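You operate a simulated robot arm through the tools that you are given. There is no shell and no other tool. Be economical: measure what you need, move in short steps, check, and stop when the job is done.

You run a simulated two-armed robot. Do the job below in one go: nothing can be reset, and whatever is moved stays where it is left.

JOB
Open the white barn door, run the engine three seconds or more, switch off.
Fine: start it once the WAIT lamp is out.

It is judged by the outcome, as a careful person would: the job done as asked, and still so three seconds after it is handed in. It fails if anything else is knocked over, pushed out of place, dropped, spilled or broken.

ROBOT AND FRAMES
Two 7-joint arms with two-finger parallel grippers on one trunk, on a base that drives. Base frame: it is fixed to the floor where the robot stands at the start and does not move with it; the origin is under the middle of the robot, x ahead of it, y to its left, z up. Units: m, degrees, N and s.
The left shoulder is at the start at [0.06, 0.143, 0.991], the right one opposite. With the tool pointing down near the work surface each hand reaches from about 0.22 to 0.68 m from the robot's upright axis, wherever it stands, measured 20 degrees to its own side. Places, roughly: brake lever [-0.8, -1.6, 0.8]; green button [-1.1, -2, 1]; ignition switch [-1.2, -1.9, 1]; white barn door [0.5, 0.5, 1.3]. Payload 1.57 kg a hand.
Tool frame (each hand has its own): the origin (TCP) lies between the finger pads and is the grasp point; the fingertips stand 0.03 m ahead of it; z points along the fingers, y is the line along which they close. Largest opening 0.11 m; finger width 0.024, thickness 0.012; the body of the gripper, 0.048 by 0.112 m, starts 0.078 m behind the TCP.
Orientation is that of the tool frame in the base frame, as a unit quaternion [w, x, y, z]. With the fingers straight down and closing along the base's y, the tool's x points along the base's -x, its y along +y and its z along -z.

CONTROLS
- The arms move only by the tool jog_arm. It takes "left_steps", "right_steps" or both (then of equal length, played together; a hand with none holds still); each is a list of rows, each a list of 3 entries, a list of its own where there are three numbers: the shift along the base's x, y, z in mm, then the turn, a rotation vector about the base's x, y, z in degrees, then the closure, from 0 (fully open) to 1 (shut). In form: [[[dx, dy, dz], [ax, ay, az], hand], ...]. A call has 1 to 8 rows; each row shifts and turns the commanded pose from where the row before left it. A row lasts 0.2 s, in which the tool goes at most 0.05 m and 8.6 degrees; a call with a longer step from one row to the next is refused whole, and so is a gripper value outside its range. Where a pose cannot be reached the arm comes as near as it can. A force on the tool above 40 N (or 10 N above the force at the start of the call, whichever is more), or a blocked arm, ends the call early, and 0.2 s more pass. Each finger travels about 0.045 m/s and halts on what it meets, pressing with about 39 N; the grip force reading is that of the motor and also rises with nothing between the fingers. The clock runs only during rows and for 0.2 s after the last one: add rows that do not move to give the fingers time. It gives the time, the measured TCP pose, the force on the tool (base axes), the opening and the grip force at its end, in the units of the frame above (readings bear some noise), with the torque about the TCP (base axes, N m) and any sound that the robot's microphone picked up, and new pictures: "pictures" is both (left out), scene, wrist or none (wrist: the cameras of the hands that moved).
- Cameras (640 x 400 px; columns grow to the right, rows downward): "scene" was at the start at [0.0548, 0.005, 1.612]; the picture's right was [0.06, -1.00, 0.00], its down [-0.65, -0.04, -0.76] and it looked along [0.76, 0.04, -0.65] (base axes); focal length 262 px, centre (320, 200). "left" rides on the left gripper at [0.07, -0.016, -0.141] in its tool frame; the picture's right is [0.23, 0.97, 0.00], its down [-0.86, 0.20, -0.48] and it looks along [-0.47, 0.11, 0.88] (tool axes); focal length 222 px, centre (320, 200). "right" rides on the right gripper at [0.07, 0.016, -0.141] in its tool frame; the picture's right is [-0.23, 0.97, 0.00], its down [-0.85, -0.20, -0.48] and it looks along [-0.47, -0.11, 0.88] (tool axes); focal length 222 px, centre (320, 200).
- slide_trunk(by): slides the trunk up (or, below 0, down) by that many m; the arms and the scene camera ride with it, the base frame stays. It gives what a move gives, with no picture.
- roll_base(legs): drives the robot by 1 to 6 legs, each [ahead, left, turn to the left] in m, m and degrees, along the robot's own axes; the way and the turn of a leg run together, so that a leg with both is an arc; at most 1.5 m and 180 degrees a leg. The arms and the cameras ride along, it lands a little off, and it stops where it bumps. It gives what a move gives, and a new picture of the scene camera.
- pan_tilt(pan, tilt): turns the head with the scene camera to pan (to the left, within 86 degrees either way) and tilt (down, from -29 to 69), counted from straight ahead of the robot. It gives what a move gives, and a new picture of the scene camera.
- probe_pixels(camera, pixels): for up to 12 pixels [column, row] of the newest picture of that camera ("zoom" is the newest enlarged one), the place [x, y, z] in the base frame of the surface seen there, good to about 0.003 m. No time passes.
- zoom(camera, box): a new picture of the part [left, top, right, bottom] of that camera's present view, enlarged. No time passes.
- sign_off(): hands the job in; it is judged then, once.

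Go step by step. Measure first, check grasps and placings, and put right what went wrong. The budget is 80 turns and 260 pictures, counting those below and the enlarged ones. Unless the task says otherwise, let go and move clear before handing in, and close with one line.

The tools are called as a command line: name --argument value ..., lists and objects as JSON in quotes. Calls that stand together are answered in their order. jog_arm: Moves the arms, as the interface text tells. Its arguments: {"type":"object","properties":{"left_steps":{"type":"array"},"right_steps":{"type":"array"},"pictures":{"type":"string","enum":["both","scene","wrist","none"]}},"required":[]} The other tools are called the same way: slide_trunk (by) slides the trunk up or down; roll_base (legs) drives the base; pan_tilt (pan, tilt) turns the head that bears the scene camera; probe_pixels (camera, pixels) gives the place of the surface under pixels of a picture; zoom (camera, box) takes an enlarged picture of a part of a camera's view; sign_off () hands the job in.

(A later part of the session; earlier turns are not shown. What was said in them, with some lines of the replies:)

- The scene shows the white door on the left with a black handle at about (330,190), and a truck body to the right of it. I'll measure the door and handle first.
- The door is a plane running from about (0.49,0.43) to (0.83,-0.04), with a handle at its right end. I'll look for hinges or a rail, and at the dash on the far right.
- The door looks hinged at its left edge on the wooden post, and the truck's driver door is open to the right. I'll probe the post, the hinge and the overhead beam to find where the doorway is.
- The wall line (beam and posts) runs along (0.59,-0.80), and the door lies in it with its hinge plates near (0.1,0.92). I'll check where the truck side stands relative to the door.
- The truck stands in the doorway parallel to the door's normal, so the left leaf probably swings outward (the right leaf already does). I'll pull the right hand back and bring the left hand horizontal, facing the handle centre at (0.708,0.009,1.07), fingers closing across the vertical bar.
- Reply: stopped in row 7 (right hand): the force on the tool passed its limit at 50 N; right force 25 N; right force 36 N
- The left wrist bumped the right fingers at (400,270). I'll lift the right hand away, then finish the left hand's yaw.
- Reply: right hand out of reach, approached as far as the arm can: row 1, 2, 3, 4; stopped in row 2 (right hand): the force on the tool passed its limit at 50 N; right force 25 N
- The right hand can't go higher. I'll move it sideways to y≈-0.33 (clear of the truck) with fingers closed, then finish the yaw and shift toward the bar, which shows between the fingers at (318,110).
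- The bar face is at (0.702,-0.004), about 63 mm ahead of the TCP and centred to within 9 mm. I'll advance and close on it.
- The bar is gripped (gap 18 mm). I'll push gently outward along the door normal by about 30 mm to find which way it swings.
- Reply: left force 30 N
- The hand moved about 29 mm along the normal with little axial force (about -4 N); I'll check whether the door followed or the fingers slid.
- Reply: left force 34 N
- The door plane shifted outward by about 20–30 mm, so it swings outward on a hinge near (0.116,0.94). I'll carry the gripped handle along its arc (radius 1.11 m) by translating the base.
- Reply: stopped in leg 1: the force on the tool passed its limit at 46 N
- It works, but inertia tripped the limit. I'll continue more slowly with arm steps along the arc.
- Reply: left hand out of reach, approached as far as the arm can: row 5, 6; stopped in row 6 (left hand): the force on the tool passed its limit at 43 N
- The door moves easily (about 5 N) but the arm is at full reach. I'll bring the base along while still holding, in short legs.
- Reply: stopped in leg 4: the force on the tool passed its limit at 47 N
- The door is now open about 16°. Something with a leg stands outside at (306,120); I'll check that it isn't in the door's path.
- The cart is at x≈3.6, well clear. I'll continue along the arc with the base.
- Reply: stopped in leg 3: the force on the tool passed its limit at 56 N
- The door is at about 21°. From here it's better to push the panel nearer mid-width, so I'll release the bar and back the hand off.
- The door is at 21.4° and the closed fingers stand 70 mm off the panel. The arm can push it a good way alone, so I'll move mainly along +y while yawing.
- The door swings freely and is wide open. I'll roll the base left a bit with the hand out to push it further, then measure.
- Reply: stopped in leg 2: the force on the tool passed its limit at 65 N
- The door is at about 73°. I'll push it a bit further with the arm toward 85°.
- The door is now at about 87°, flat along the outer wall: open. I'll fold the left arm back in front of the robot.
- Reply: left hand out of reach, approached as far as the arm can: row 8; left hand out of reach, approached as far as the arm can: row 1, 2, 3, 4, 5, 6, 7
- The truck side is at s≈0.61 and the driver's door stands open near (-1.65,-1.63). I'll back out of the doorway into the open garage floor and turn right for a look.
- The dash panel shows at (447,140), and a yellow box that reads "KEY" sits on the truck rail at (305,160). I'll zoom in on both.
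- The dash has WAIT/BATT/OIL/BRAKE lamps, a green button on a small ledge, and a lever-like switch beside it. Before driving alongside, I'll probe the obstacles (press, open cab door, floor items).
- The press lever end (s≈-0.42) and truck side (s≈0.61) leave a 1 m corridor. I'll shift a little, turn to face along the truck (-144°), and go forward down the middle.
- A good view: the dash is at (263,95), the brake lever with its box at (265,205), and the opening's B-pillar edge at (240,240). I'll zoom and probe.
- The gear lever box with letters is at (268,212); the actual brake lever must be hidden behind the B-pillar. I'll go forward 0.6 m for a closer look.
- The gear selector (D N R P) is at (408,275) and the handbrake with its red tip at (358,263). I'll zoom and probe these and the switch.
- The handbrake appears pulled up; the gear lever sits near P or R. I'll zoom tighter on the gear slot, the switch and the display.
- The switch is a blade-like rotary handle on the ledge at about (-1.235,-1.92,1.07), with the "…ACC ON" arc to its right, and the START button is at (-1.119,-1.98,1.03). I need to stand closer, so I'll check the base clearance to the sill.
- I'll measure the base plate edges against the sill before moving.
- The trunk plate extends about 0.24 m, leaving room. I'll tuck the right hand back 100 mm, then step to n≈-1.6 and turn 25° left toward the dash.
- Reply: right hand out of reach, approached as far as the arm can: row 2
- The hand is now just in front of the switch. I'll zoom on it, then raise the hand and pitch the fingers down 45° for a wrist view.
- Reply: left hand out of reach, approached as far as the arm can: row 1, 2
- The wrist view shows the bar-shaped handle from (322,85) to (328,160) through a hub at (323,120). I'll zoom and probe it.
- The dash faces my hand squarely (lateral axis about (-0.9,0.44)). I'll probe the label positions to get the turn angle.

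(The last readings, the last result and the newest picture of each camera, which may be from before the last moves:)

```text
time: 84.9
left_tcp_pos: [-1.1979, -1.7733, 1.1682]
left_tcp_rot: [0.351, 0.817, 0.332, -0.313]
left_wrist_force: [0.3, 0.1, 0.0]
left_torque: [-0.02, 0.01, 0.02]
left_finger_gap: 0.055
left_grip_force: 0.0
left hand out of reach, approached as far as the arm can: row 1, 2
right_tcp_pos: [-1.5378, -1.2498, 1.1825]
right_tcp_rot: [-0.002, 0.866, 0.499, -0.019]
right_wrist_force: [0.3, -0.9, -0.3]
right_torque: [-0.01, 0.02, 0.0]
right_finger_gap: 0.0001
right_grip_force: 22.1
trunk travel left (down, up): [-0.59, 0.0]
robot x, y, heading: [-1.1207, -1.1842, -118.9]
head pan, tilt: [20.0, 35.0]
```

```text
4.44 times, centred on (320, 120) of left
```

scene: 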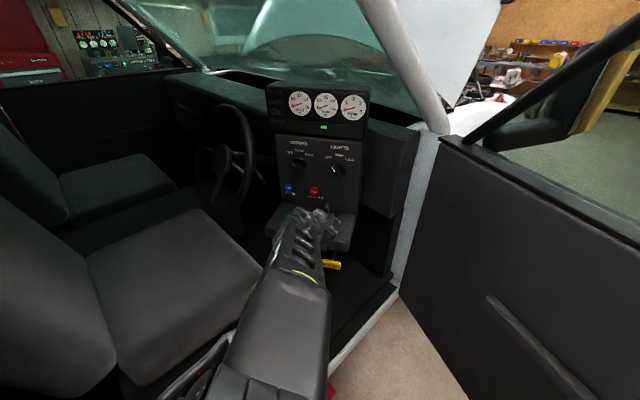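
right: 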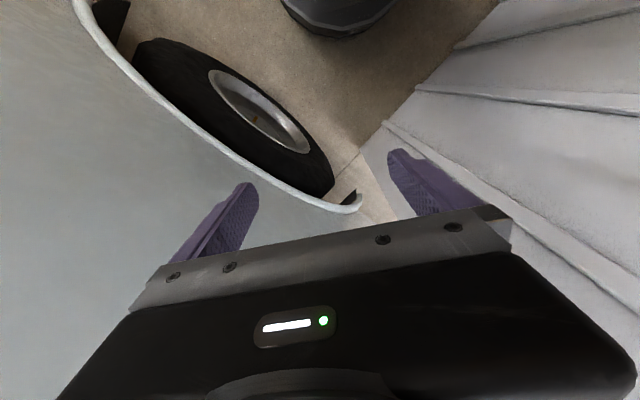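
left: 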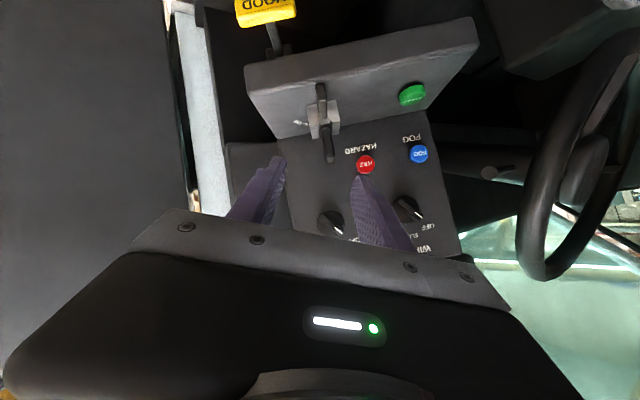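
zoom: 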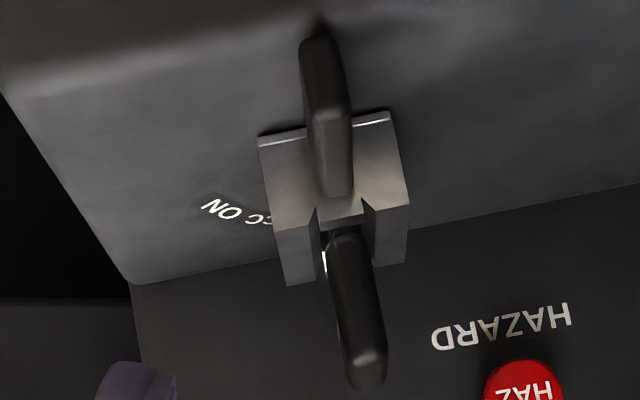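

Upright blade: base (-1.244,-1.934,1.053), top (-1.251,-1.944,1.097); the label arc puts ON roughly 45–50° clockwise. My pitch axis was a bit off, so I'll correct the hand orientation (fingers 50° down, closing across the blade) and move to a pre-grasp.

jog_arm --left_steps '[[[-4, -20, 0], [5.5, 2.96, 2.8], 0.5], [[-9, -30, 0], [5.5, 2.96, 2.8], 0.5], [[-9, -36, -11], [5.5, 2.96, 2.8], 0.5], [[-9, -40, -20], [5.5, 2.96, 2.8], 0.5], [[0, 0, 0], [0, 0, 0], 0.5]]' --pictures "both"

zoom --camera "left" --box '[220, 80, 420, 240]'

```text
time: 86.1
left_tcp_pos: [-1.2299, -1.897, 1.1363]
left_tcp_rot: [0.181, 0.798, 0.496, -0.29]
left_wrist_force: [0.3, -0.6, -0.6]
left_torque: [-0.01, -0.02, -0.02]
left_finger_gap: 0.0551
left_grip_force: 0.0
right_tcp_pos: [-1.5371, -1.2496, 1.184]
right_tcp_rot: [0.0, 0.867, 0.498, -0.02]
right_wrist_force: [0.8, -0.7, 0.0]
right_torque: [-0.03, 0.0, 0.0]
right_finger_gap: 0.0001
right_grip_force: 20.6
trunk travel left (down, up): [-0.59, 0.0]
robot x, y, heading: [-1.1206, -1.1804, -118.9]
head pan, tilt: [20.0, 35.0]
```

scene: 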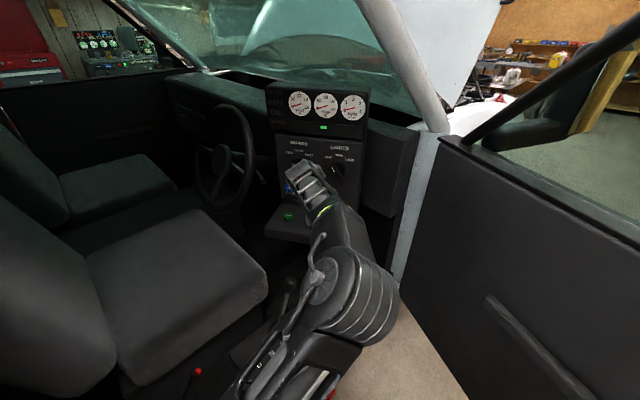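
left: 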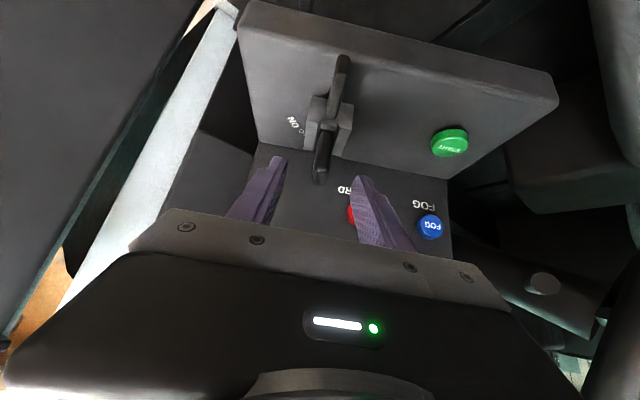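

```text
2.50 times, centred on (320, 160) of left
```

zoom: 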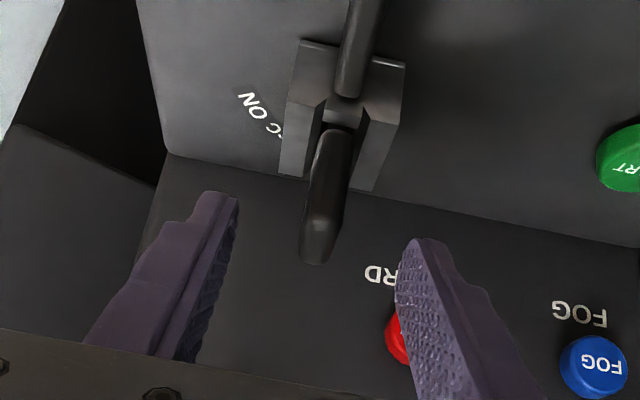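

The upright blade is centred between the fingers. I'll advance 66 mm and close.

jog_arm --left_steps '[[[-6, -13, -17], [0, 0, 0], 0.5], [[-6, -13, -17], [0, 0, 0], 0.5], [[-6, -12, -16], [0, 0, 0], 0.5], [[0, 0, 0], [0, 0, 0], 0.8], [[0, 0, 0], [0, 0, 0], 1], [[0, 0, 0], [0, 0, 0], 1], [[0, 0, 0], [0, 0, 0], 1]]' --pictures "wrist"

zoom --camera "left" --box '[220, 60, 420, 240]'

```text
time: 87.7
left_tcp_pos: [-1.2465, -1.9364, 1.0856]
left_tcp_rot: [0.181, 0.799, 0.495, -0.29]
left_wrist_force: [-0.5, 0.7, -0.5]
left_torque: [0.02, 0.02, 0.0]
left_finger_gap: 0.0143
left_grip_force: 26.1
right_tcp_pos: [-1.5384, -1.2496, 1.1834]
right_tcp_rot: [-0.001, 0.867, 0.498, -0.018]
right_wrist_force: [0.0, 0.8, -0.1]
right_torque: [0.0, 0.02, -0.01]
right_finger_gap: 0.0
right_grip_force: 21.0
trunk travel left (down, up): [-0.59, 0.0]
robot x, y, heading: [-1.1219, -1.1842, -118.8]
head pan, tilt: [20.0, 35.0]
```

left: 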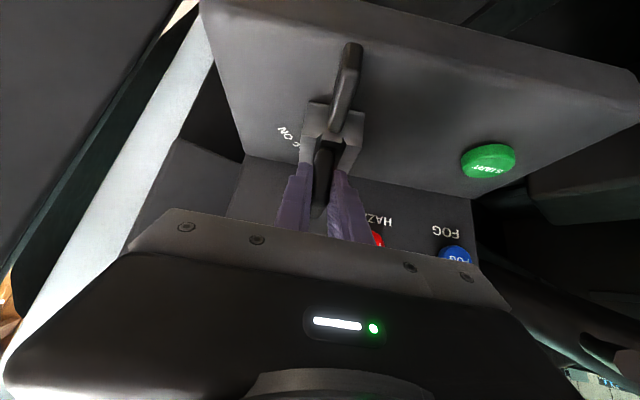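

```text
2.22 times, centred on (320, 150) of left
```

zoom: 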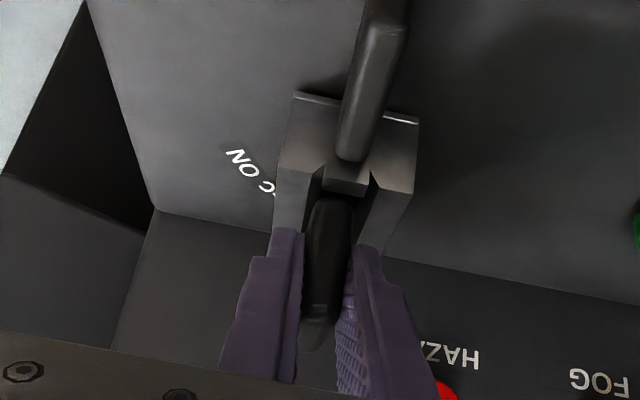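

The blade is gripped (gap 14 mm). I'll try a gentle 16° clockwise turn about the vertical and read the torque.

jog_arm --left_steps '[[[-1, 0, 0], [0, 0, -4], 1], [[-1, 0, 0], [0, 0, -4], 1], [[-1, 0, 0], [0, 0, -4], 1], [[-1, 0, 0], [0, 0, -4], 1]]' --pictures "both"

zoom --camera "left" --box '[220, 40, 420, 240]'

zoom --camera "scene" --box '[255, 70, 385, 140]'

```text
time: 88.7
left_tcp_pos: [-1.2461, -1.9388, 1.0852]
left_tcp_rot: [0.141, 0.859, 0.382, -0.311]
left_wrist_force: [13.2, -7.0, -1.2]
left_torque: [-0.3, -0.63, 0.26]
left_finger_gap: 0.0142
left_grip_force: 30.1
right_tcp_pos: [-1.5356, -1.2518, 1.185]
right_tcp_rot: [-0.002, 0.867, 0.499, -0.019]
right_wrist_force: [-0.4, 0.6, 0.2]
right_torque: [0.02, 0.02, -0.01]
right_finger_gap: 0.0001
right_grip_force: 21.6
trunk travel left (down, up): [-0.59, 0.0]
robot x, y, heading: [-1.1179, -1.1836, -118.6]
head pan, tilt: [20.0, 35.0]
```

scene: 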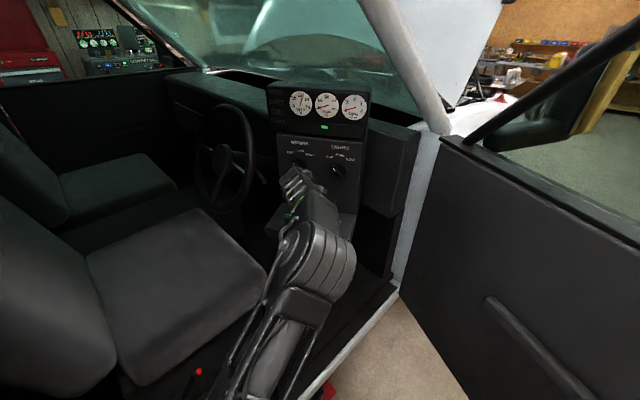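
left: 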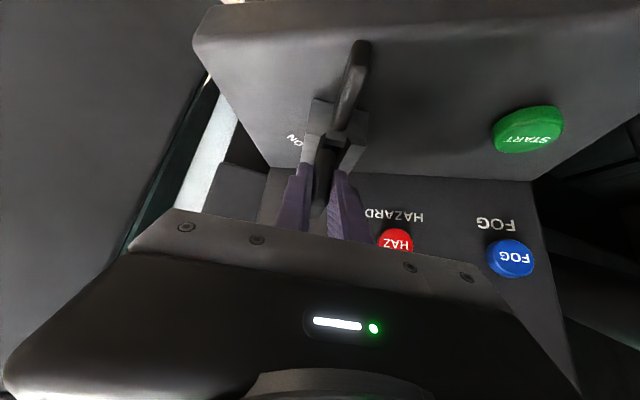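

```text
2.00 times, centred on (320, 140) of left
```

zoom: 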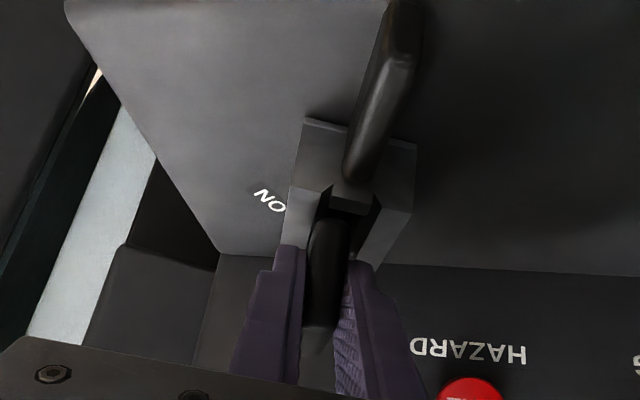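

```text
4.92 times, centred on (320, 105) of scene
```

zoom: 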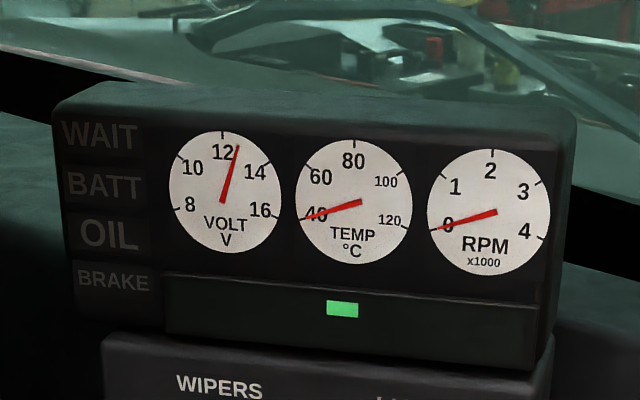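

The whole hub turns with the handle, and the voltmeter now reads about 12.5 V (ACC). I'll keep turning toward ON.

jog_arm --left_steps '[[[-1, 1, 0], [0, 0, -4], 1], [[-1, 1, 0], [0, 0, -4], 1], [[-1, 0, 0], [0, 0, -4], 1], [[-1, 0, 0], [0, 0, -4], 1]]' --pictures "both"

zoom --camera "left" --box '[220, 40, 420, 240]'

zoom --camera "scene" --box '[255, 70, 385, 140]'

```text
time: 89.7
left_tcp_pos: [-1.2455, -1.9409, 1.0872]
left_tcp_rot: [0.101, 0.903, 0.261, -0.327]
left_wrist_force: [25.4, -19.4, 1.5]
left_torque: [-0.77, -1.19, 0.43]
left_finger_gap: 0.0145
left_grip_force: 31.3
right_tcp_pos: [-1.5335, -1.2523, 1.1839]
right_tcp_rot: [-0.003, 0.867, 0.498, -0.02]
right_wrist_force: [0.8, 0.0, 0.4]
right_torque: [0.0, -0.01, 0.01]
right_finger_gap: 0.0001
right_grip_force: 21.3
trunk travel left (down, up): [-0.59, 0.0]
robot x, y, heading: [-1.1202, -1.1844, -118.7]
head pan, tilt: [20.0, 35.0]
```

scene: 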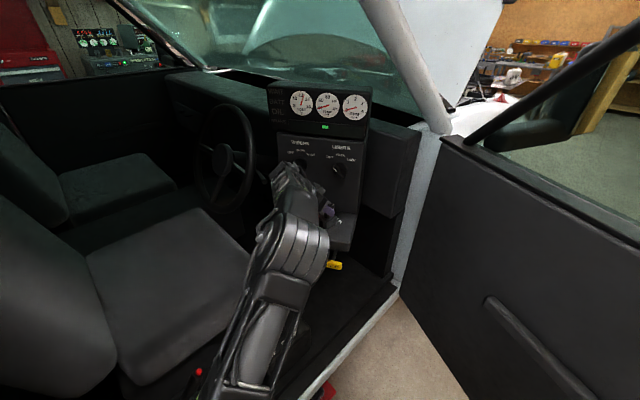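
left: 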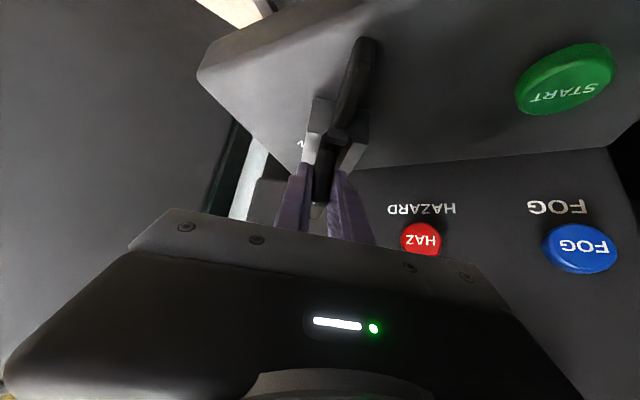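

```text
2.00 times, centred on (320, 140) of left
```

zoom: 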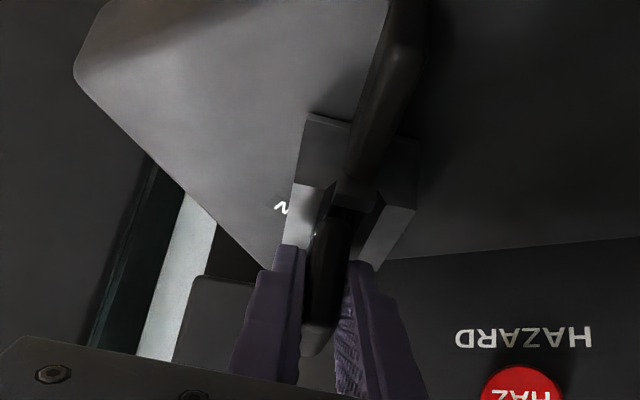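

```text
4.92 times, centred on (320, 105) of scene
```

zoom: 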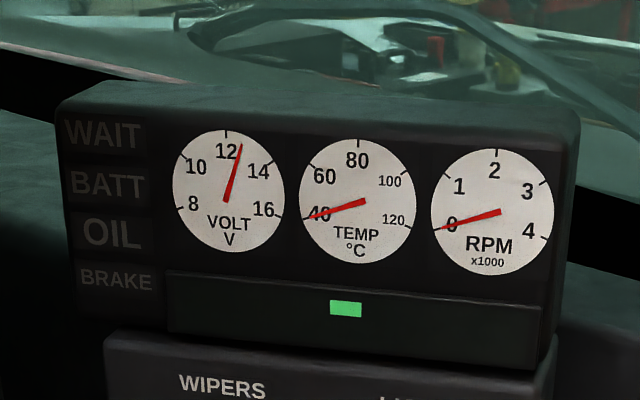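

Still ACC, with a sideways load of about 30 N because the axis is at my grip point. I'll relax that offset while turning another 16°.

jog_arm --left_steps '[[[4, -3, 0], [0, 0, -3], 1], [[3, -2, 0], [0, 0, -4], 1], [[0, 0, 0], [0, 0, -4], 1], [[0, 0, 0], [0, 0, -4], 1]]' --pictures "wrist"

zoom --camera "scene" --box '[255, 70, 385, 140]'

```text
time: 90.7
left_tcp_pos: [-1.2437, -1.9426, 1.0861]
left_tcp_rot: [0.053, 0.929, 0.138, -0.338]
left_wrist_force: [19.9, -14.8, 1.6]
left_torque: [-0.68, -0.92, 0.34]
left_finger_gap: 0.0144
left_grip_force: 30.2
right_tcp_pos: [-1.535, -1.2506, 1.1839]
right_tcp_rot: [-0.004, 0.867, 0.498, -0.02]
right_wrist_force: [0.0, -0.6, 0.3]
right_torque: [0.0, -0.01, 0.0]
right_finger_gap: 0.0
right_grip_force: 21.2
trunk travel left (down, up): [-0.59, 0.0]
robot x, y, heading: [-1.1245, -1.1858, -118.9]
head pan, tilt: [20.0, 35.0]
```

left: 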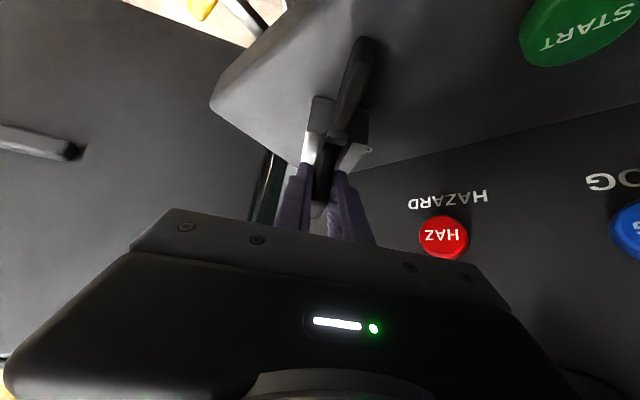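

```text
4.92 times, centred on (320, 105) of scene
```

zoom: 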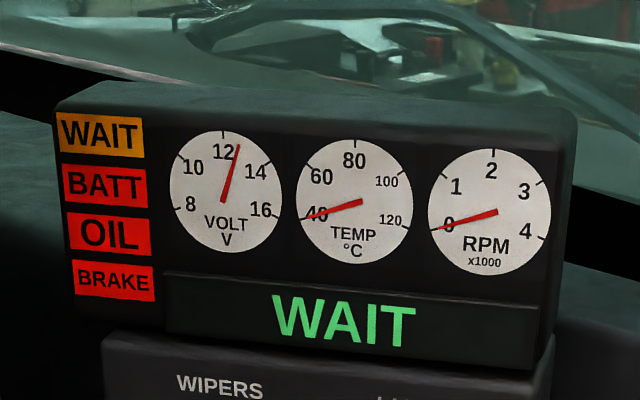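

ON: WAIT, BATT, OIL and BRAKE are all lit, so the handbrake is confirmed set. I'll release the switch, back off, and watch the lamp.

jog_arm --left_steps '[[[0, 0, 0], [0, 0, 0], 0.7], [[0, 0, 0], [0, 0, 0], 0.5], [[0, 0, 0], [0, 0, 0], 0.5], [[12, 4, 15], [0, 0, 0], 0.5], [[18, 6, 23], [0, 0, 0], 0.5], [[20, 6, 25], [0, 0, 0], 0.8]]' --pictures "both"

zoom --camera "scene" --box '[255, 70, 385, 140]'

probe_pixels --camera "left" --pixels '[[345, 60], [340, 100], [330, 140], [560, 60], [600, 60]]'

```text
time: 92.1
left_tcp_pos: [-1.1966, -1.9241, 1.1488]
left_tcp_rot: [0.051, 0.93, 0.136, -0.338]
left_wrist_force: [0.1, -0.1, -0.5]
left_torque: [-0.02, -0.01, -0.03]
left_finger_gap: 0.022
left_grip_force: 0.1
right_tcp_pos: [-1.5367, -1.2493, 1.184]
right_tcp_rot: [-0.001, 0.867, 0.498, -0.02]
right_wrist_force: [0.3, -0.5, -0.3]
right_torque: [-0.01, 0.01, -0.02]
right_finger_gap: 0.0001
right_grip_force: 21.4
trunk travel left (down, up): [-0.59, 0.0]
robot x, y, heading: [-1.1208, -1.1849, -119.0]
head pan, tilt: [20.0, 35.0]
```

scene: 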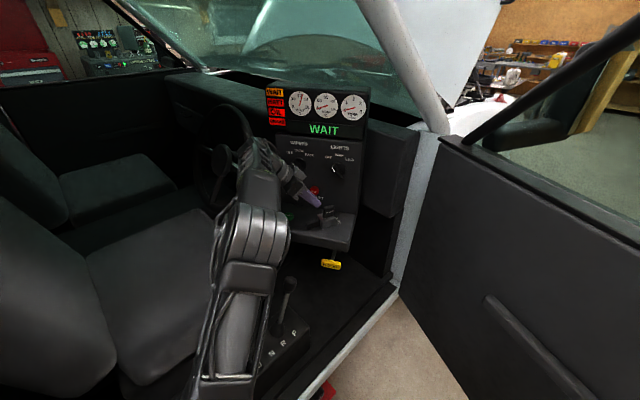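
left: 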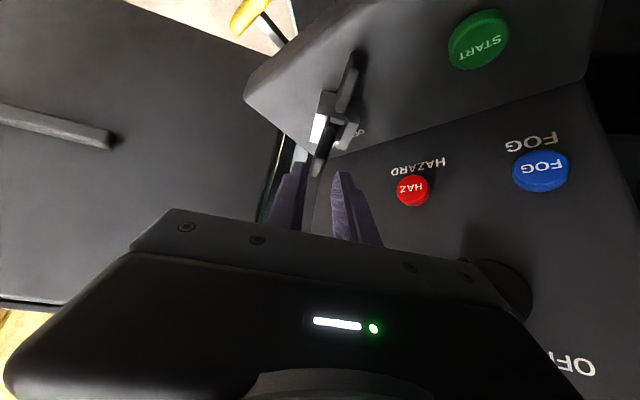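

```text
4.92 times, centred on (320, 105) of scene
```

zoom: 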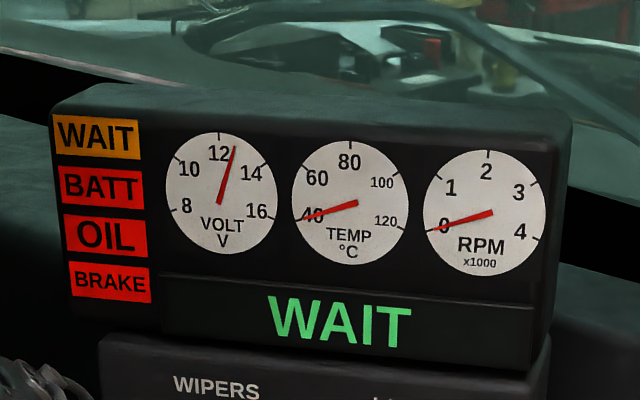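

```text
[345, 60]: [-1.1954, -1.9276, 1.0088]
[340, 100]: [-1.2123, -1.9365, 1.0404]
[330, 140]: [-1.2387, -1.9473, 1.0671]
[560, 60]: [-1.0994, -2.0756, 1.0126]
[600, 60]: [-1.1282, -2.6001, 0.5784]
```

Switch stays ON, WAIT still lit. I'll close the fingers and bring them above START (top at (-1.12,-1.981,1.032)), without pressing yet.

jog_arm --left_steps '[[[15, 5, 15], [0, 0, 8], 1], [[20, 0, 10], [0, 0, 8], 1], [[20, -8, 0], [0, 0, 8], 1], [[20, -10, 0], [0, 0, 8], 1], [[7, -10, -10], [0, 0, 8], 1], [[0, -10, -10], [0, 0, 7], 1], [[0, -7, -10], [7.4, -3.7, 0], 1], [[0, -6, -20], [7.4, -3.7, 0], 1]]' --pictures "both"

zoom --camera "scene" --box '[240, 70, 370, 220]'

zoom --camera "scene" --box '[240, 250, 340, 390]'

```text
time: 93.9
left_tcp_pos: [-1.1152, -1.9706, 1.1239]
left_tcp_rot: [0.108, 0.831, 0.518, -0.171]
left_wrist_force: [-0.3, -0.3, 1.0]
left_torque: [-0.02, 0.04, 0.03]
left_finger_gap: 0.0
left_grip_force: 21.9
right_tcp_pos: [-1.5378, -1.251, 1.1828]
right_tcp_rot: [-0.002, 0.866, 0.499, -0.02]
right_wrist_force: [0.7, -1.0, 0.1]
right_torque: [0.03, -0.02, -0.02]
right_finger_gap: 0.0
right_grip_force: 21.2
trunk travel left (down, up): [-0.59, 0.0]
robot x, y, heading: [-1.1206, -1.1825, -118.9]
head pan, tilt: [20.0, 35.0]
```

scene: 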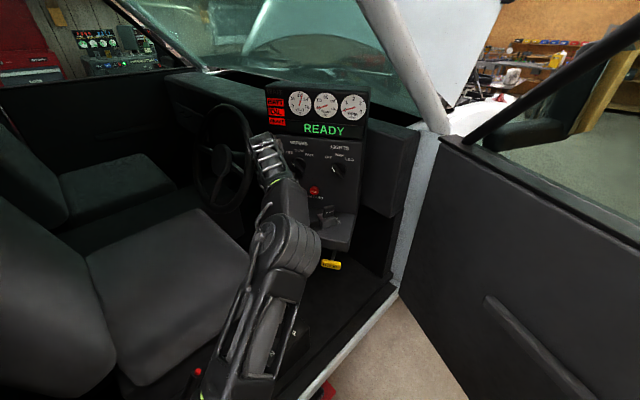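
left: 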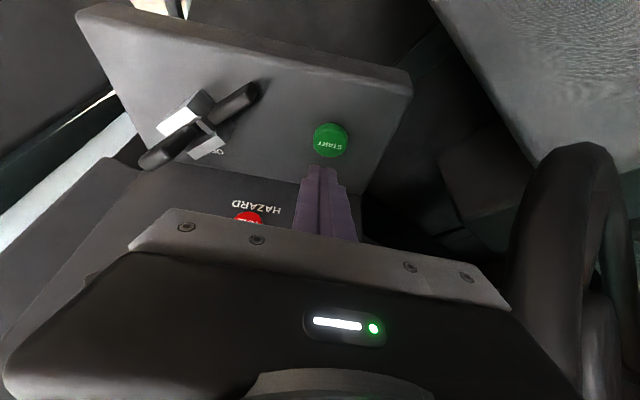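

```text
2.67 times, centred on (305, 145) of scene
```

zoom: 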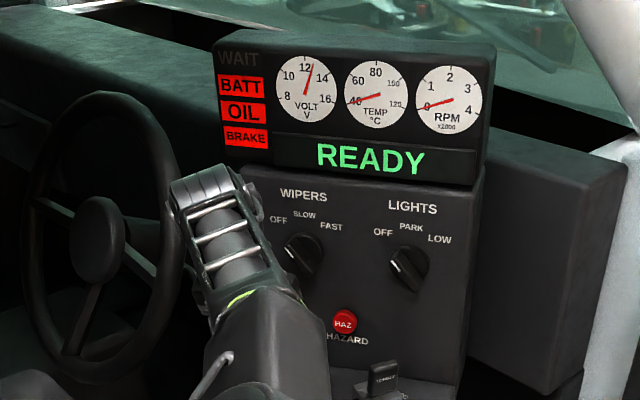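

```text
2.86 times, centred on (290, 320) of scene
```

zoom: 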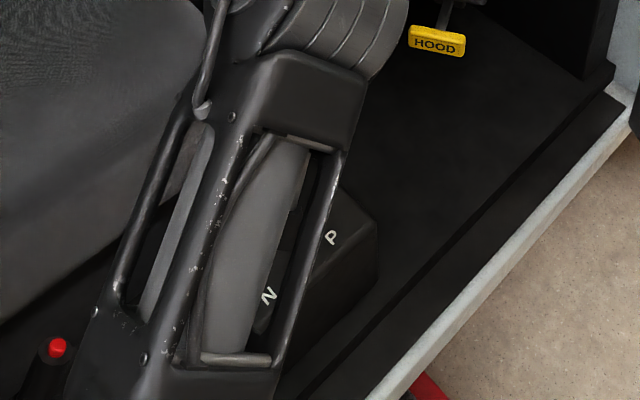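

WAIT is out and the display says READY; the brake is set. The fingertips are directly above START with 64 mm to go, so I'll press straight down and hold.

jog_arm --left_steps '[[[0, 0, -25], [0, 0, 0], 1], [[0, 0, -25], [0, 0, 0], 1], [[0, 0, -12], [0, 0, 0], 1], [[0, 0, -5], [0, 0, 0], 1], [[0, 0, -4], [0, 0, 0], 1], [[0, 0, 0], [0, 0, 0], 1], [[0, 0, 0], [0, 0, 0], 1], [[0, 0, 0], [0, 0, 0], 1]]' --pictures "both"

zoom --camera "scene" --box '[240, 70, 370, 220]'

```text
time: 95.7
left_tcp_pos: [-1.1155, -1.9697, 1.0531]
left_tcp_rot: [0.11, 0.832, 0.516, -0.172]
left_wrist_force: [-1.1, -0.3, 2.6]
left_torque: [-0.05, -0.01, 0.0]
left_finger_gap: 0.0002
left_grip_force: 21.4
right_tcp_pos: [-1.5383, -1.2503, 1.1834]
right_tcp_rot: [-0.002, 0.867, 0.498, -0.02]
right_wrist_force: [0.6, 0.1, 0.0]
right_torque: [-0.01, 0.03, 0.0]
right_finger_gap: 0.0002
right_grip_force: 21.4
trunk travel left (down, up): [-0.59, 0.0]
robot x, y, heading: [-1.1194, -1.1835, -118.7]
head pan, tilt: [20.0, 35.0]
heard: click
```

scene: 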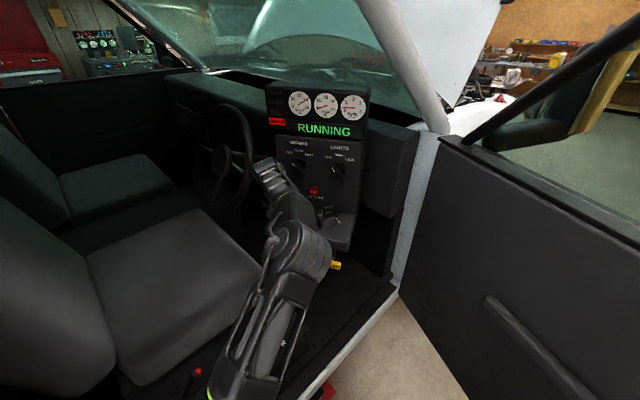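
left: 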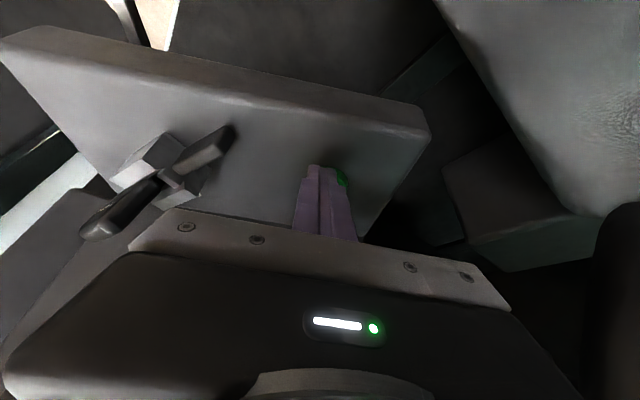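

```text
2.67 times, centred on (305, 145) of scene
```

zoom: 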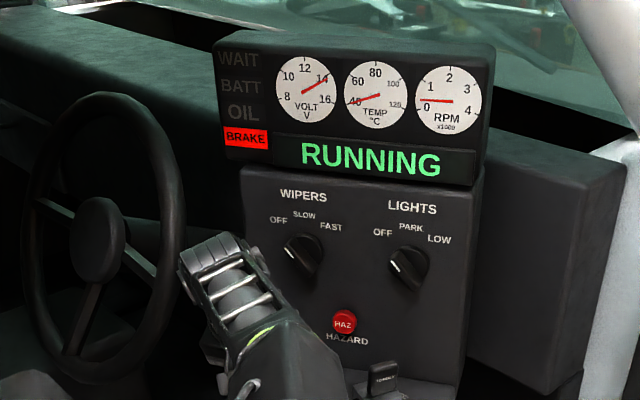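

The engine is RUNNING (about 700 rpm, BATT and OIL out). I'll lift off the button and return to above the switch, which also gives the engine its running time.

jog_arm --left_steps '[[[0, 0, 21], [0, 0, 0], 1], [[0, 0, 25], [0, 0, 0], 1], [[0, 0, 25], [0, 0, 0], 1], [[0, 6, 20], [-7.4, 3.7, 0], 1], [[0, 7, 10], [-7.4, 3.7, 0], 1], [[0, 10, 10], [0, 0, -7], 1], [[-7, 10, 10], [0, 0, -8], 1], [[-20, 10, 0], [0, 0, -8], 0.5]]' --pictures "none"

jog_arm --left_steps '[[[-20, 8, 0], [0, 0, -8], 0.5], [[-20, 0, -10], [0, 0, -8], 0.5], [[-15, -5, -15], [0, 0, -8], 0.5], [[0, 0, 0], [0, 0, 0], 0.5]]' --pictures "both"

zoom --camera "left" --box '[220, 30, 420, 230]'

probe_pixels --camera "left" --pixels '[[345, 60], [340, 100], [330, 140], [318, 165], [322, 120], [345, 130]]'

```text
time: 97.5
left_tcp_pos: [-1.143, -1.9269, 1.174]
left_tcp_rot: [0.119, 0.882, 0.325, -0.321]
left_wrist_force: [-0.5, 0.1, -0.1]
left_torque: [-0.03, -0.01, -0.04]
left_finger_gap: 0.0318
left_grip_force: 0.0
right_tcp_pos: [-1.5382, -1.2503, 1.1824]
right_tcp_rot: [-0.002, 0.867, 0.499, -0.019]
right_wrist_force: [0.4, 0.2, -0.1]
right_torque: [0.0, -0.03, -0.02]
right_finger_gap: 0.0001
right_grip_force: 21.5
trunk travel left (down, up): [-0.59, 0.0]
robot x, y, heading: [-1.122, -1.1815, -118.6]
head pan, tilt: [20.0, 35.0]
```

```text
time: 98.5
left_tcp_pos: [-1.1993, -1.922, 1.1507]
left_tcp_rot: [0.051, 0.93, 0.135, -0.338]
left_wrist_force: [0.1, -1.0, 0.3]
left_torque: [-0.01, -0.03, -0.01]
left_finger_gap: 0.0547
left_grip_force: 0.1
right_tcp_pos: [-1.5374, -1.2503, 1.1839]
right_tcp_rot: [-0.001, 0.867, 0.499, -0.019]
right_wrist_force: [-1.1, 0.8, 0.9]
right_torque: [0.01, 0.01, 0.03]
right_finger_gap: 0.0001
right_grip_force: 21.8
trunk travel left (down, up): [-0.59, 0.0]
robot x, y, heading: [-1.126, -1.1833, -119.0]
head pan, tilt: [20.0, 35.0]
```

scene: 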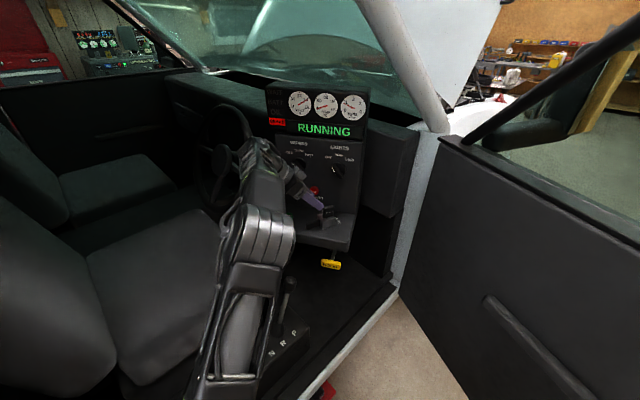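
left: 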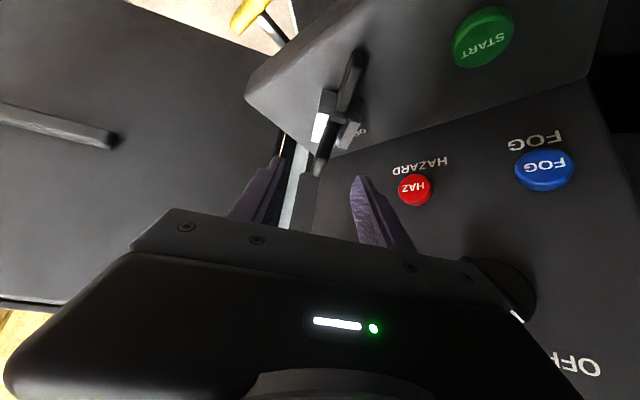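

```text
2.00 times, centred on (320, 130) of left
```

zoom: 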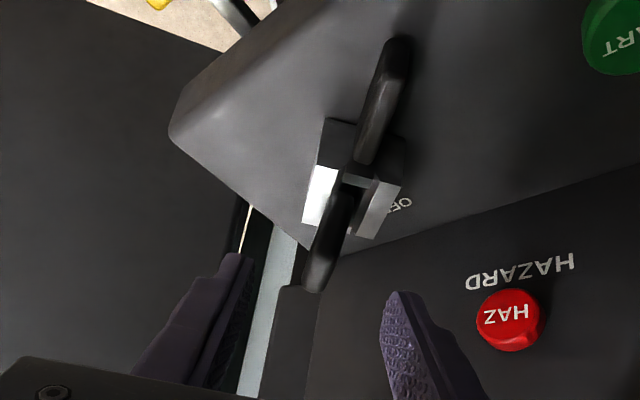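

```text
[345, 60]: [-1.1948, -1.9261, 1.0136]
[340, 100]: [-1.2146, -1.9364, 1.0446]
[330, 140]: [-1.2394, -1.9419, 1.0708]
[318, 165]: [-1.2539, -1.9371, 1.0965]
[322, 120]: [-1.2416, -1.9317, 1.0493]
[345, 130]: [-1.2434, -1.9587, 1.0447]
```

Still RUNNING since about t=95. I'll re-grasp the handle.

jog_arm --left_steps '[[[-16, -6, -22], [0, 0, 0], 0.5], [[-16, -6, -22], [0, 0, 0], 0.5], [[-14, -6, -20], [0, 0, 0], 0.5], [[0, 0, 0], [0, 0, 0], 0.8], [[0, 0, 0], [0, 0, 0], 1], [[0, 0, 0], [0, 0, 0], 1], [[0, 0, 0], [0, 0, 0], 1]]' --pictures "scene"

zoom --camera "scene" --box '[240, 70, 370, 220]'

```text
time: 100.1
left_tcp_pos: [-1.2421, -1.9431, 1.0845]
left_tcp_rot: [0.052, 0.93, 0.137, -0.338]
left_wrist_force: [0.9, -8.9, 1.0]
left_torque: [-0.42, -0.02, 0.07]
left_finger_gap: 0.0145
left_grip_force: 26.9
right_tcp_pos: [-1.538, -1.2513, 1.1833]
right_tcp_rot: [-0.001, 0.866, 0.499, -0.019]
right_wrist_force: [-0.6, -0.3, 0.8]
right_torque: [-0.02, 0.04, 0.02]
right_finger_gap: 0.0
right_grip_force: 21.1
trunk travel left (down, up): [-0.59, 0.0]
robot x, y, heading: [-1.1207, -1.1832, -118.9]
head pan, tilt: [20.0, 35.0]
```

scene: 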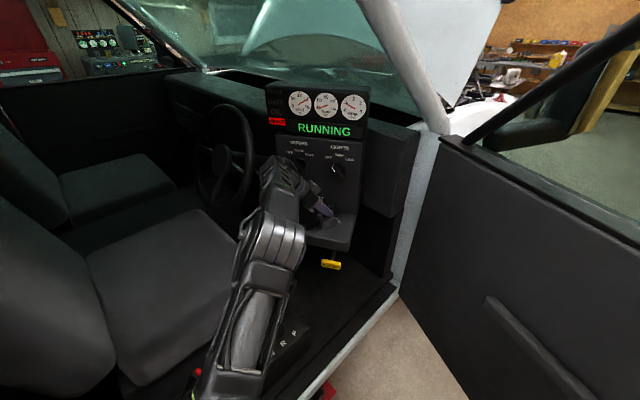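

```text
2.67 times, centred on (305, 145) of scene
```

zoom: 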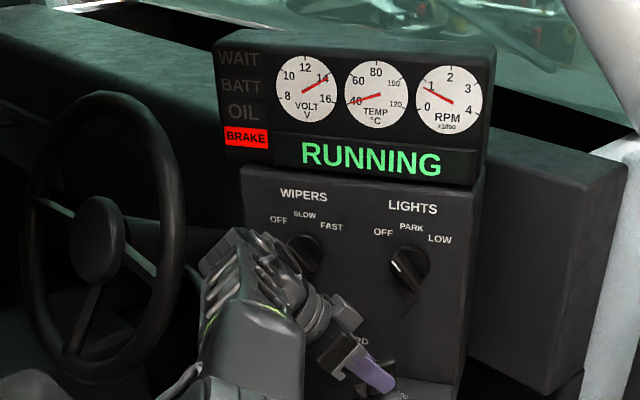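

Over 5 s of running at 1000 rpm is confirmed, and the handle is gripped. I'll turn it back counter-clockwise 48° to OFF.

jog_arm --left_steps '[[[0, 0, 0], [0, 0, 6], 1], [[0, 1, 0], [0, 0, 6], 1], [[-1, 1, 0], [0, 0, 6], 1], [[-1, 1, 0], [0, 0, 6], 1], [[-1, 1, 0], [0, 0, 6], 1], [[-1, 1, 0], [0, 0, 6], 1], [[0, 1, 0], [0, 0, 6], 1], [[0, 0, 0], [0, 0, 6], 1]]' --pictures "both"

zoom --camera "scene" --box '[240, 70, 370, 220]'

```text
time: 101.9
left_tcp_pos: [-1.249, -1.9353, 1.0857]
left_tcp_rot: [0.183, 0.794, 0.503, -0.288]
left_wrist_force: [1.7, -2.0, 3.1]
left_torque: [-0.18, -0.08, 0.05]
left_finger_gap: 0.0142
left_grip_force: 30.8
right_tcp_pos: [-1.5383, -1.2501, 1.1837]
right_tcp_rot: [-0.001, 0.867, 0.498, -0.019]
right_wrist_force: [-0.2, 0.6, -1.1]
right_torque: [-0.03, -0.01, -0.04]
right_finger_gap: 0.0
right_grip_force: 21.2
trunk travel left (down, up): [-0.59, 0.0]
robot x, y, heading: [-1.1209, -1.1812, -119.0]
head pan, tilt: [20.0, 35.0]
```

scene: 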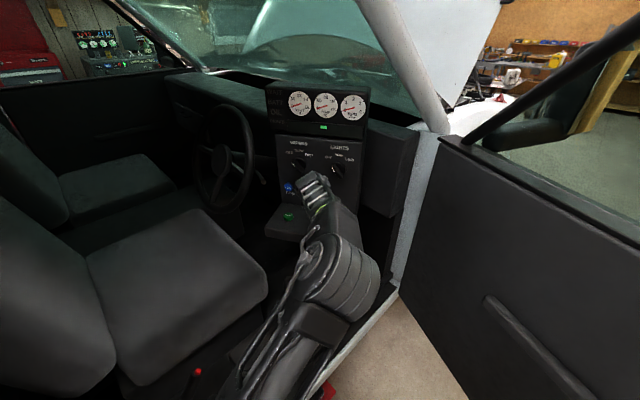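
left: 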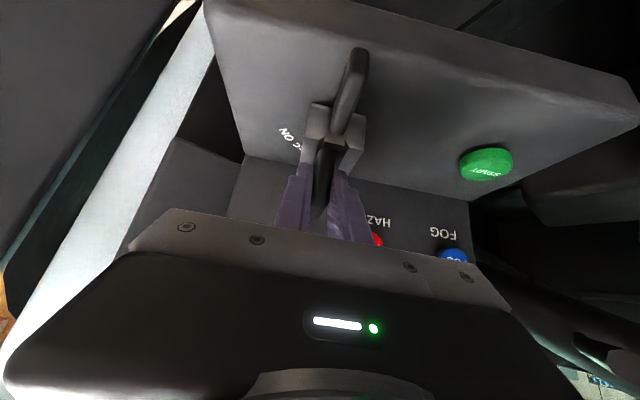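

```text
2.67 times, centred on (305, 145) of scene
```

zoom: 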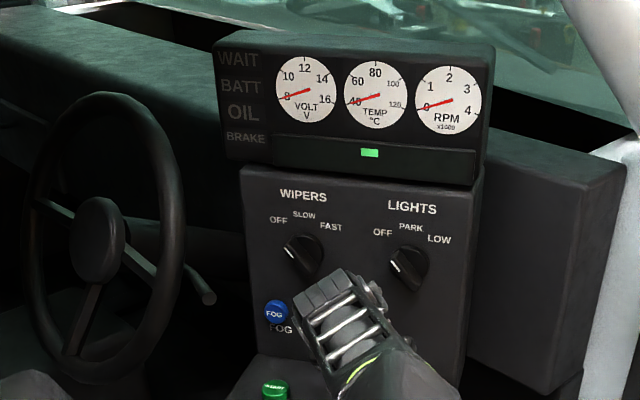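

Volt and RPM are at zero and all lamps are out: switched OFF. I'll release and retract along the approach, up and out.

jog_arm --left_steps '[[[0, 0, 0], [0, 0, 0], 0.7], [[0, 0, 0], [0, 0, 0], 0.5], [[0, 0, 0], [0, 0, 0], 0.5], [[6, 12, 16], [0, 0, 0], 0.5], [[8, 17, 23], [0, 0, 0], 0.5], [[9, 35, 25], [0, 0, 0], 0.5], [[9, 36, 11], [0, 0, 0], 0.8], [[9, 36, 0], [0, 0, 0], 1]]' --pictures "both"

zoom --camera "scene" --box '[240, 70, 370, 220]'

zoom --camera "left" --box '[220, 40, 420, 200]'

```text
time: 103.7
left_tcp_pos: [-1.2084, -1.7986, 1.1601]
left_tcp_rot: [0.184, 0.794, 0.502, -0.289]
left_wrist_force: [0.0, 0.4, 0.1]
left_torque: [-0.02, 0.02, 0.0]
left_finger_gap: 0.005
left_grip_force: 0.3
right_tcp_pos: [-1.5368, -1.2492, 1.183]
right_tcp_rot: [-0.001, 0.867, 0.498, -0.02]
right_wrist_force: [-0.5, 0.8, 0.7]
right_torque: [-0.04, 0.05, 0.01]
right_finger_gap: 0.0
right_grip_force: 21.1
trunk travel left (down, up): [-0.59, 0.0]
robot x, y, heading: [-1.123, -1.1799, -118.8]
head pan, tilt: [20.0, 35.0]
```

scene: 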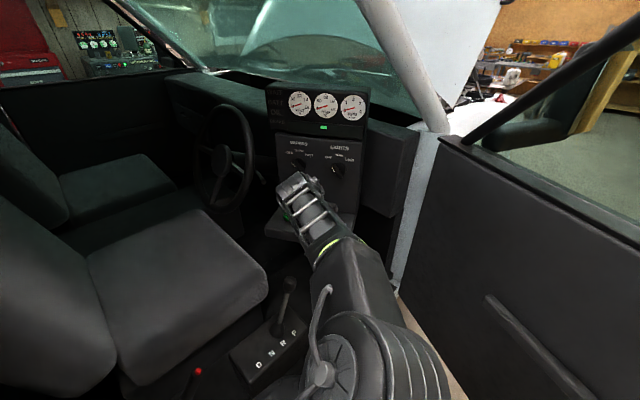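
left: 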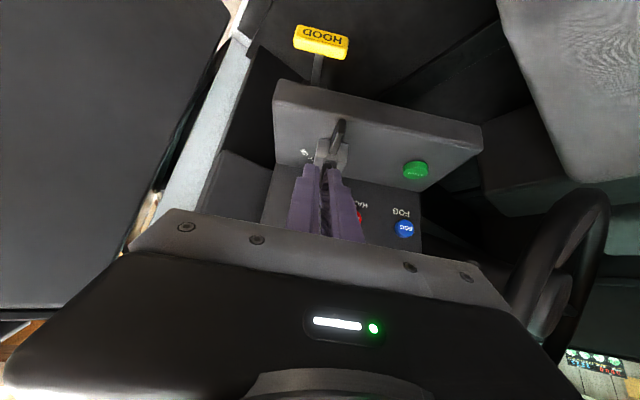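

```text
2.67 times, centred on (305, 145) of scene
```

zoom: 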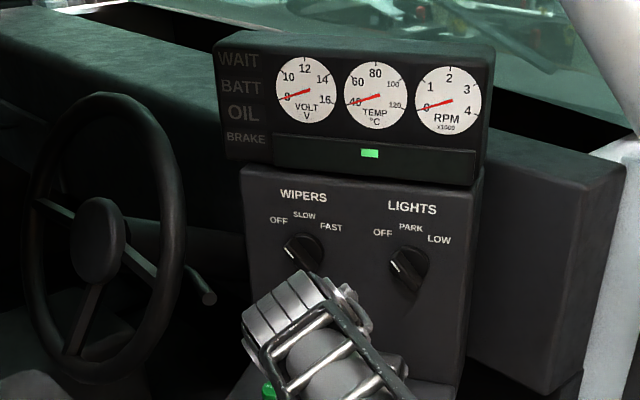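

```text
2.50 times, centred on (320, 120) of left
```

zoom: 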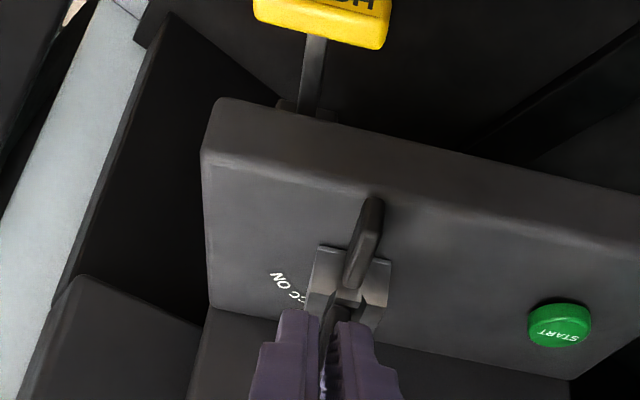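

The switch is OFF and the dash is dark; gear and brake are untouched. I'll back out the way I came and check that the barn door has stayed open.

roll_base --legs '[[0, 0, -25], [-0.25, -0.1, 0], [-0.6, -0.15, 0], [-0.5, -0.15, 0], [0, 0, 83]]'

pan_tilt --pan 86 --tilt 20

pan_tilt --pan -40 --tilt 25

```text
time: 116.2
left_tcp_pos: [0.2141, -0.4621, 1.1608]
left_tcp_rot: [0.301, 0.445, 0.828, -0.161]
left_wrist_force: [-0.1, 1.5, 0.4]
left_torque: [0.02, -0.03, -0.01]
left_finger_gap: 0.0002
left_grip_force: 21.2
right_tcp_pos: [-0.4279, -0.458, 1.1822]
right_tcp_rot: [0.008, 0.511, 0.859, -0.017]
right_wrist_force: [-0.9, -0.6, -1.3]
right_torque: [0.0, 0.01, -0.02]
right_finger_gap: 0.0
right_grip_force: 21.1
trunk travel left (down, up): [-0.59, 0.0]
robot x, y, heading: [-0.2656, -0.0711, -60.1]
head pan, tilt: [20.0, 35.0]
```

scene: 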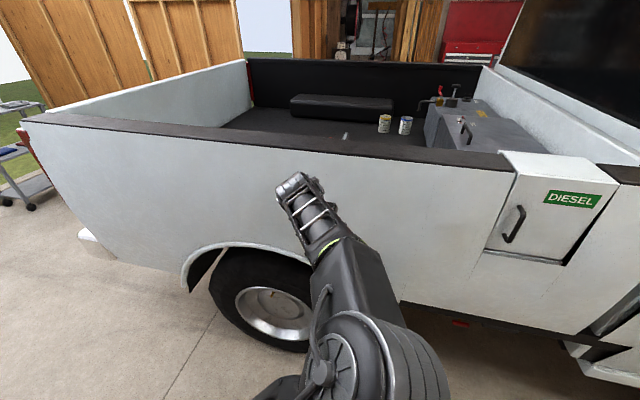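

```text
time: 117.5
left_tcp_pos: [0.2132, -0.4618, 1.1606]
left_tcp_rot: [0.302, 0.445, 0.827, -0.161]
left_wrist_force: [-0.4, -0.8, -0.1]
left_torque: [0.01, 0.02, 0.0]
left_finger_gap: 0.0
left_grip_force: 21.1
right_tcp_pos: [-0.4275, -0.4579, 1.1828]
right_tcp_rot: [0.008, 0.511, 0.859, -0.017]
right_wrist_force: [-0.1, -0.6, -0.3]
right_torque: [0.01, 0.04, -0.03]
right_finger_gap: 0.0
right_grip_force: 21.3
trunk travel left (down, up): [-0.59, 0.0]
robot x, y, heading: [-0.2694, -0.0663, -60.1]
head pan, tilt: [85.9, 20.0]
```

scene: 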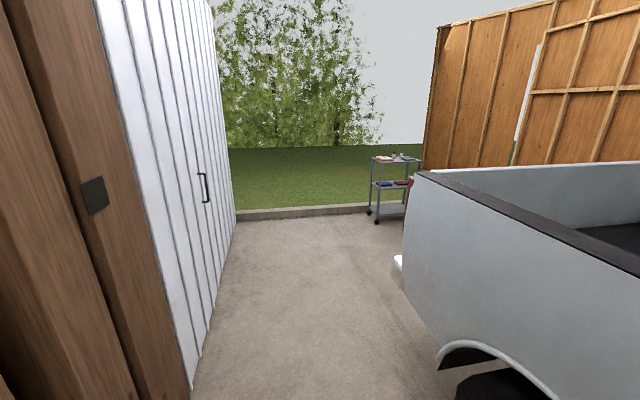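

```text
time: 119.6
left_tcp_pos: [0.2138, -0.4626, 1.1599]
left_tcp_rot: [0.301, 0.446, 0.827, -0.161]
left_wrist_force: [-0.3, -1.1, 0.2]
left_torque: [0.01, 0.02, 0.01]
left_finger_gap: 0.0001
left_grip_force: 21.8
right_tcp_pos: [-0.4281, -0.4587, 1.1843]
right_tcp_rot: [0.009, 0.511, 0.859, -0.017]
right_wrist_force: [0.3, 0.5, 1.1]
right_torque: [0.02, 0.01, 0.0]
right_finger_gap: 0.0
right_grip_force: 20.9
trunk travel left (down, up): [-0.59, 0.0]
robot x, y, heading: [-0.2697, -0.067, -60.1]
head pan, tilt: [-40.0, 25.0]
```

scene: 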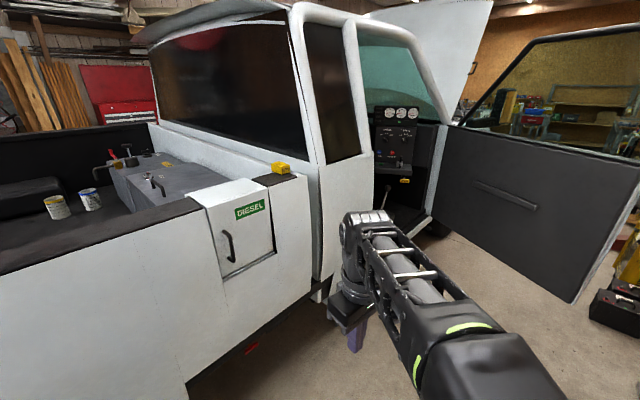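

The barn door is still wide open (handle at (205,187), in line with the outer wall). The dash is dark, the tools, cans, key box and cab door are undisturbed, and both hands are clear, so I'm handing in.

sign_off

```text
The job is handed in.
```

The white barn door is open to about 87°. The engine was started after the WAIT lamp went out, ran for more than five seconds with the handbrake set, and is now switched off.
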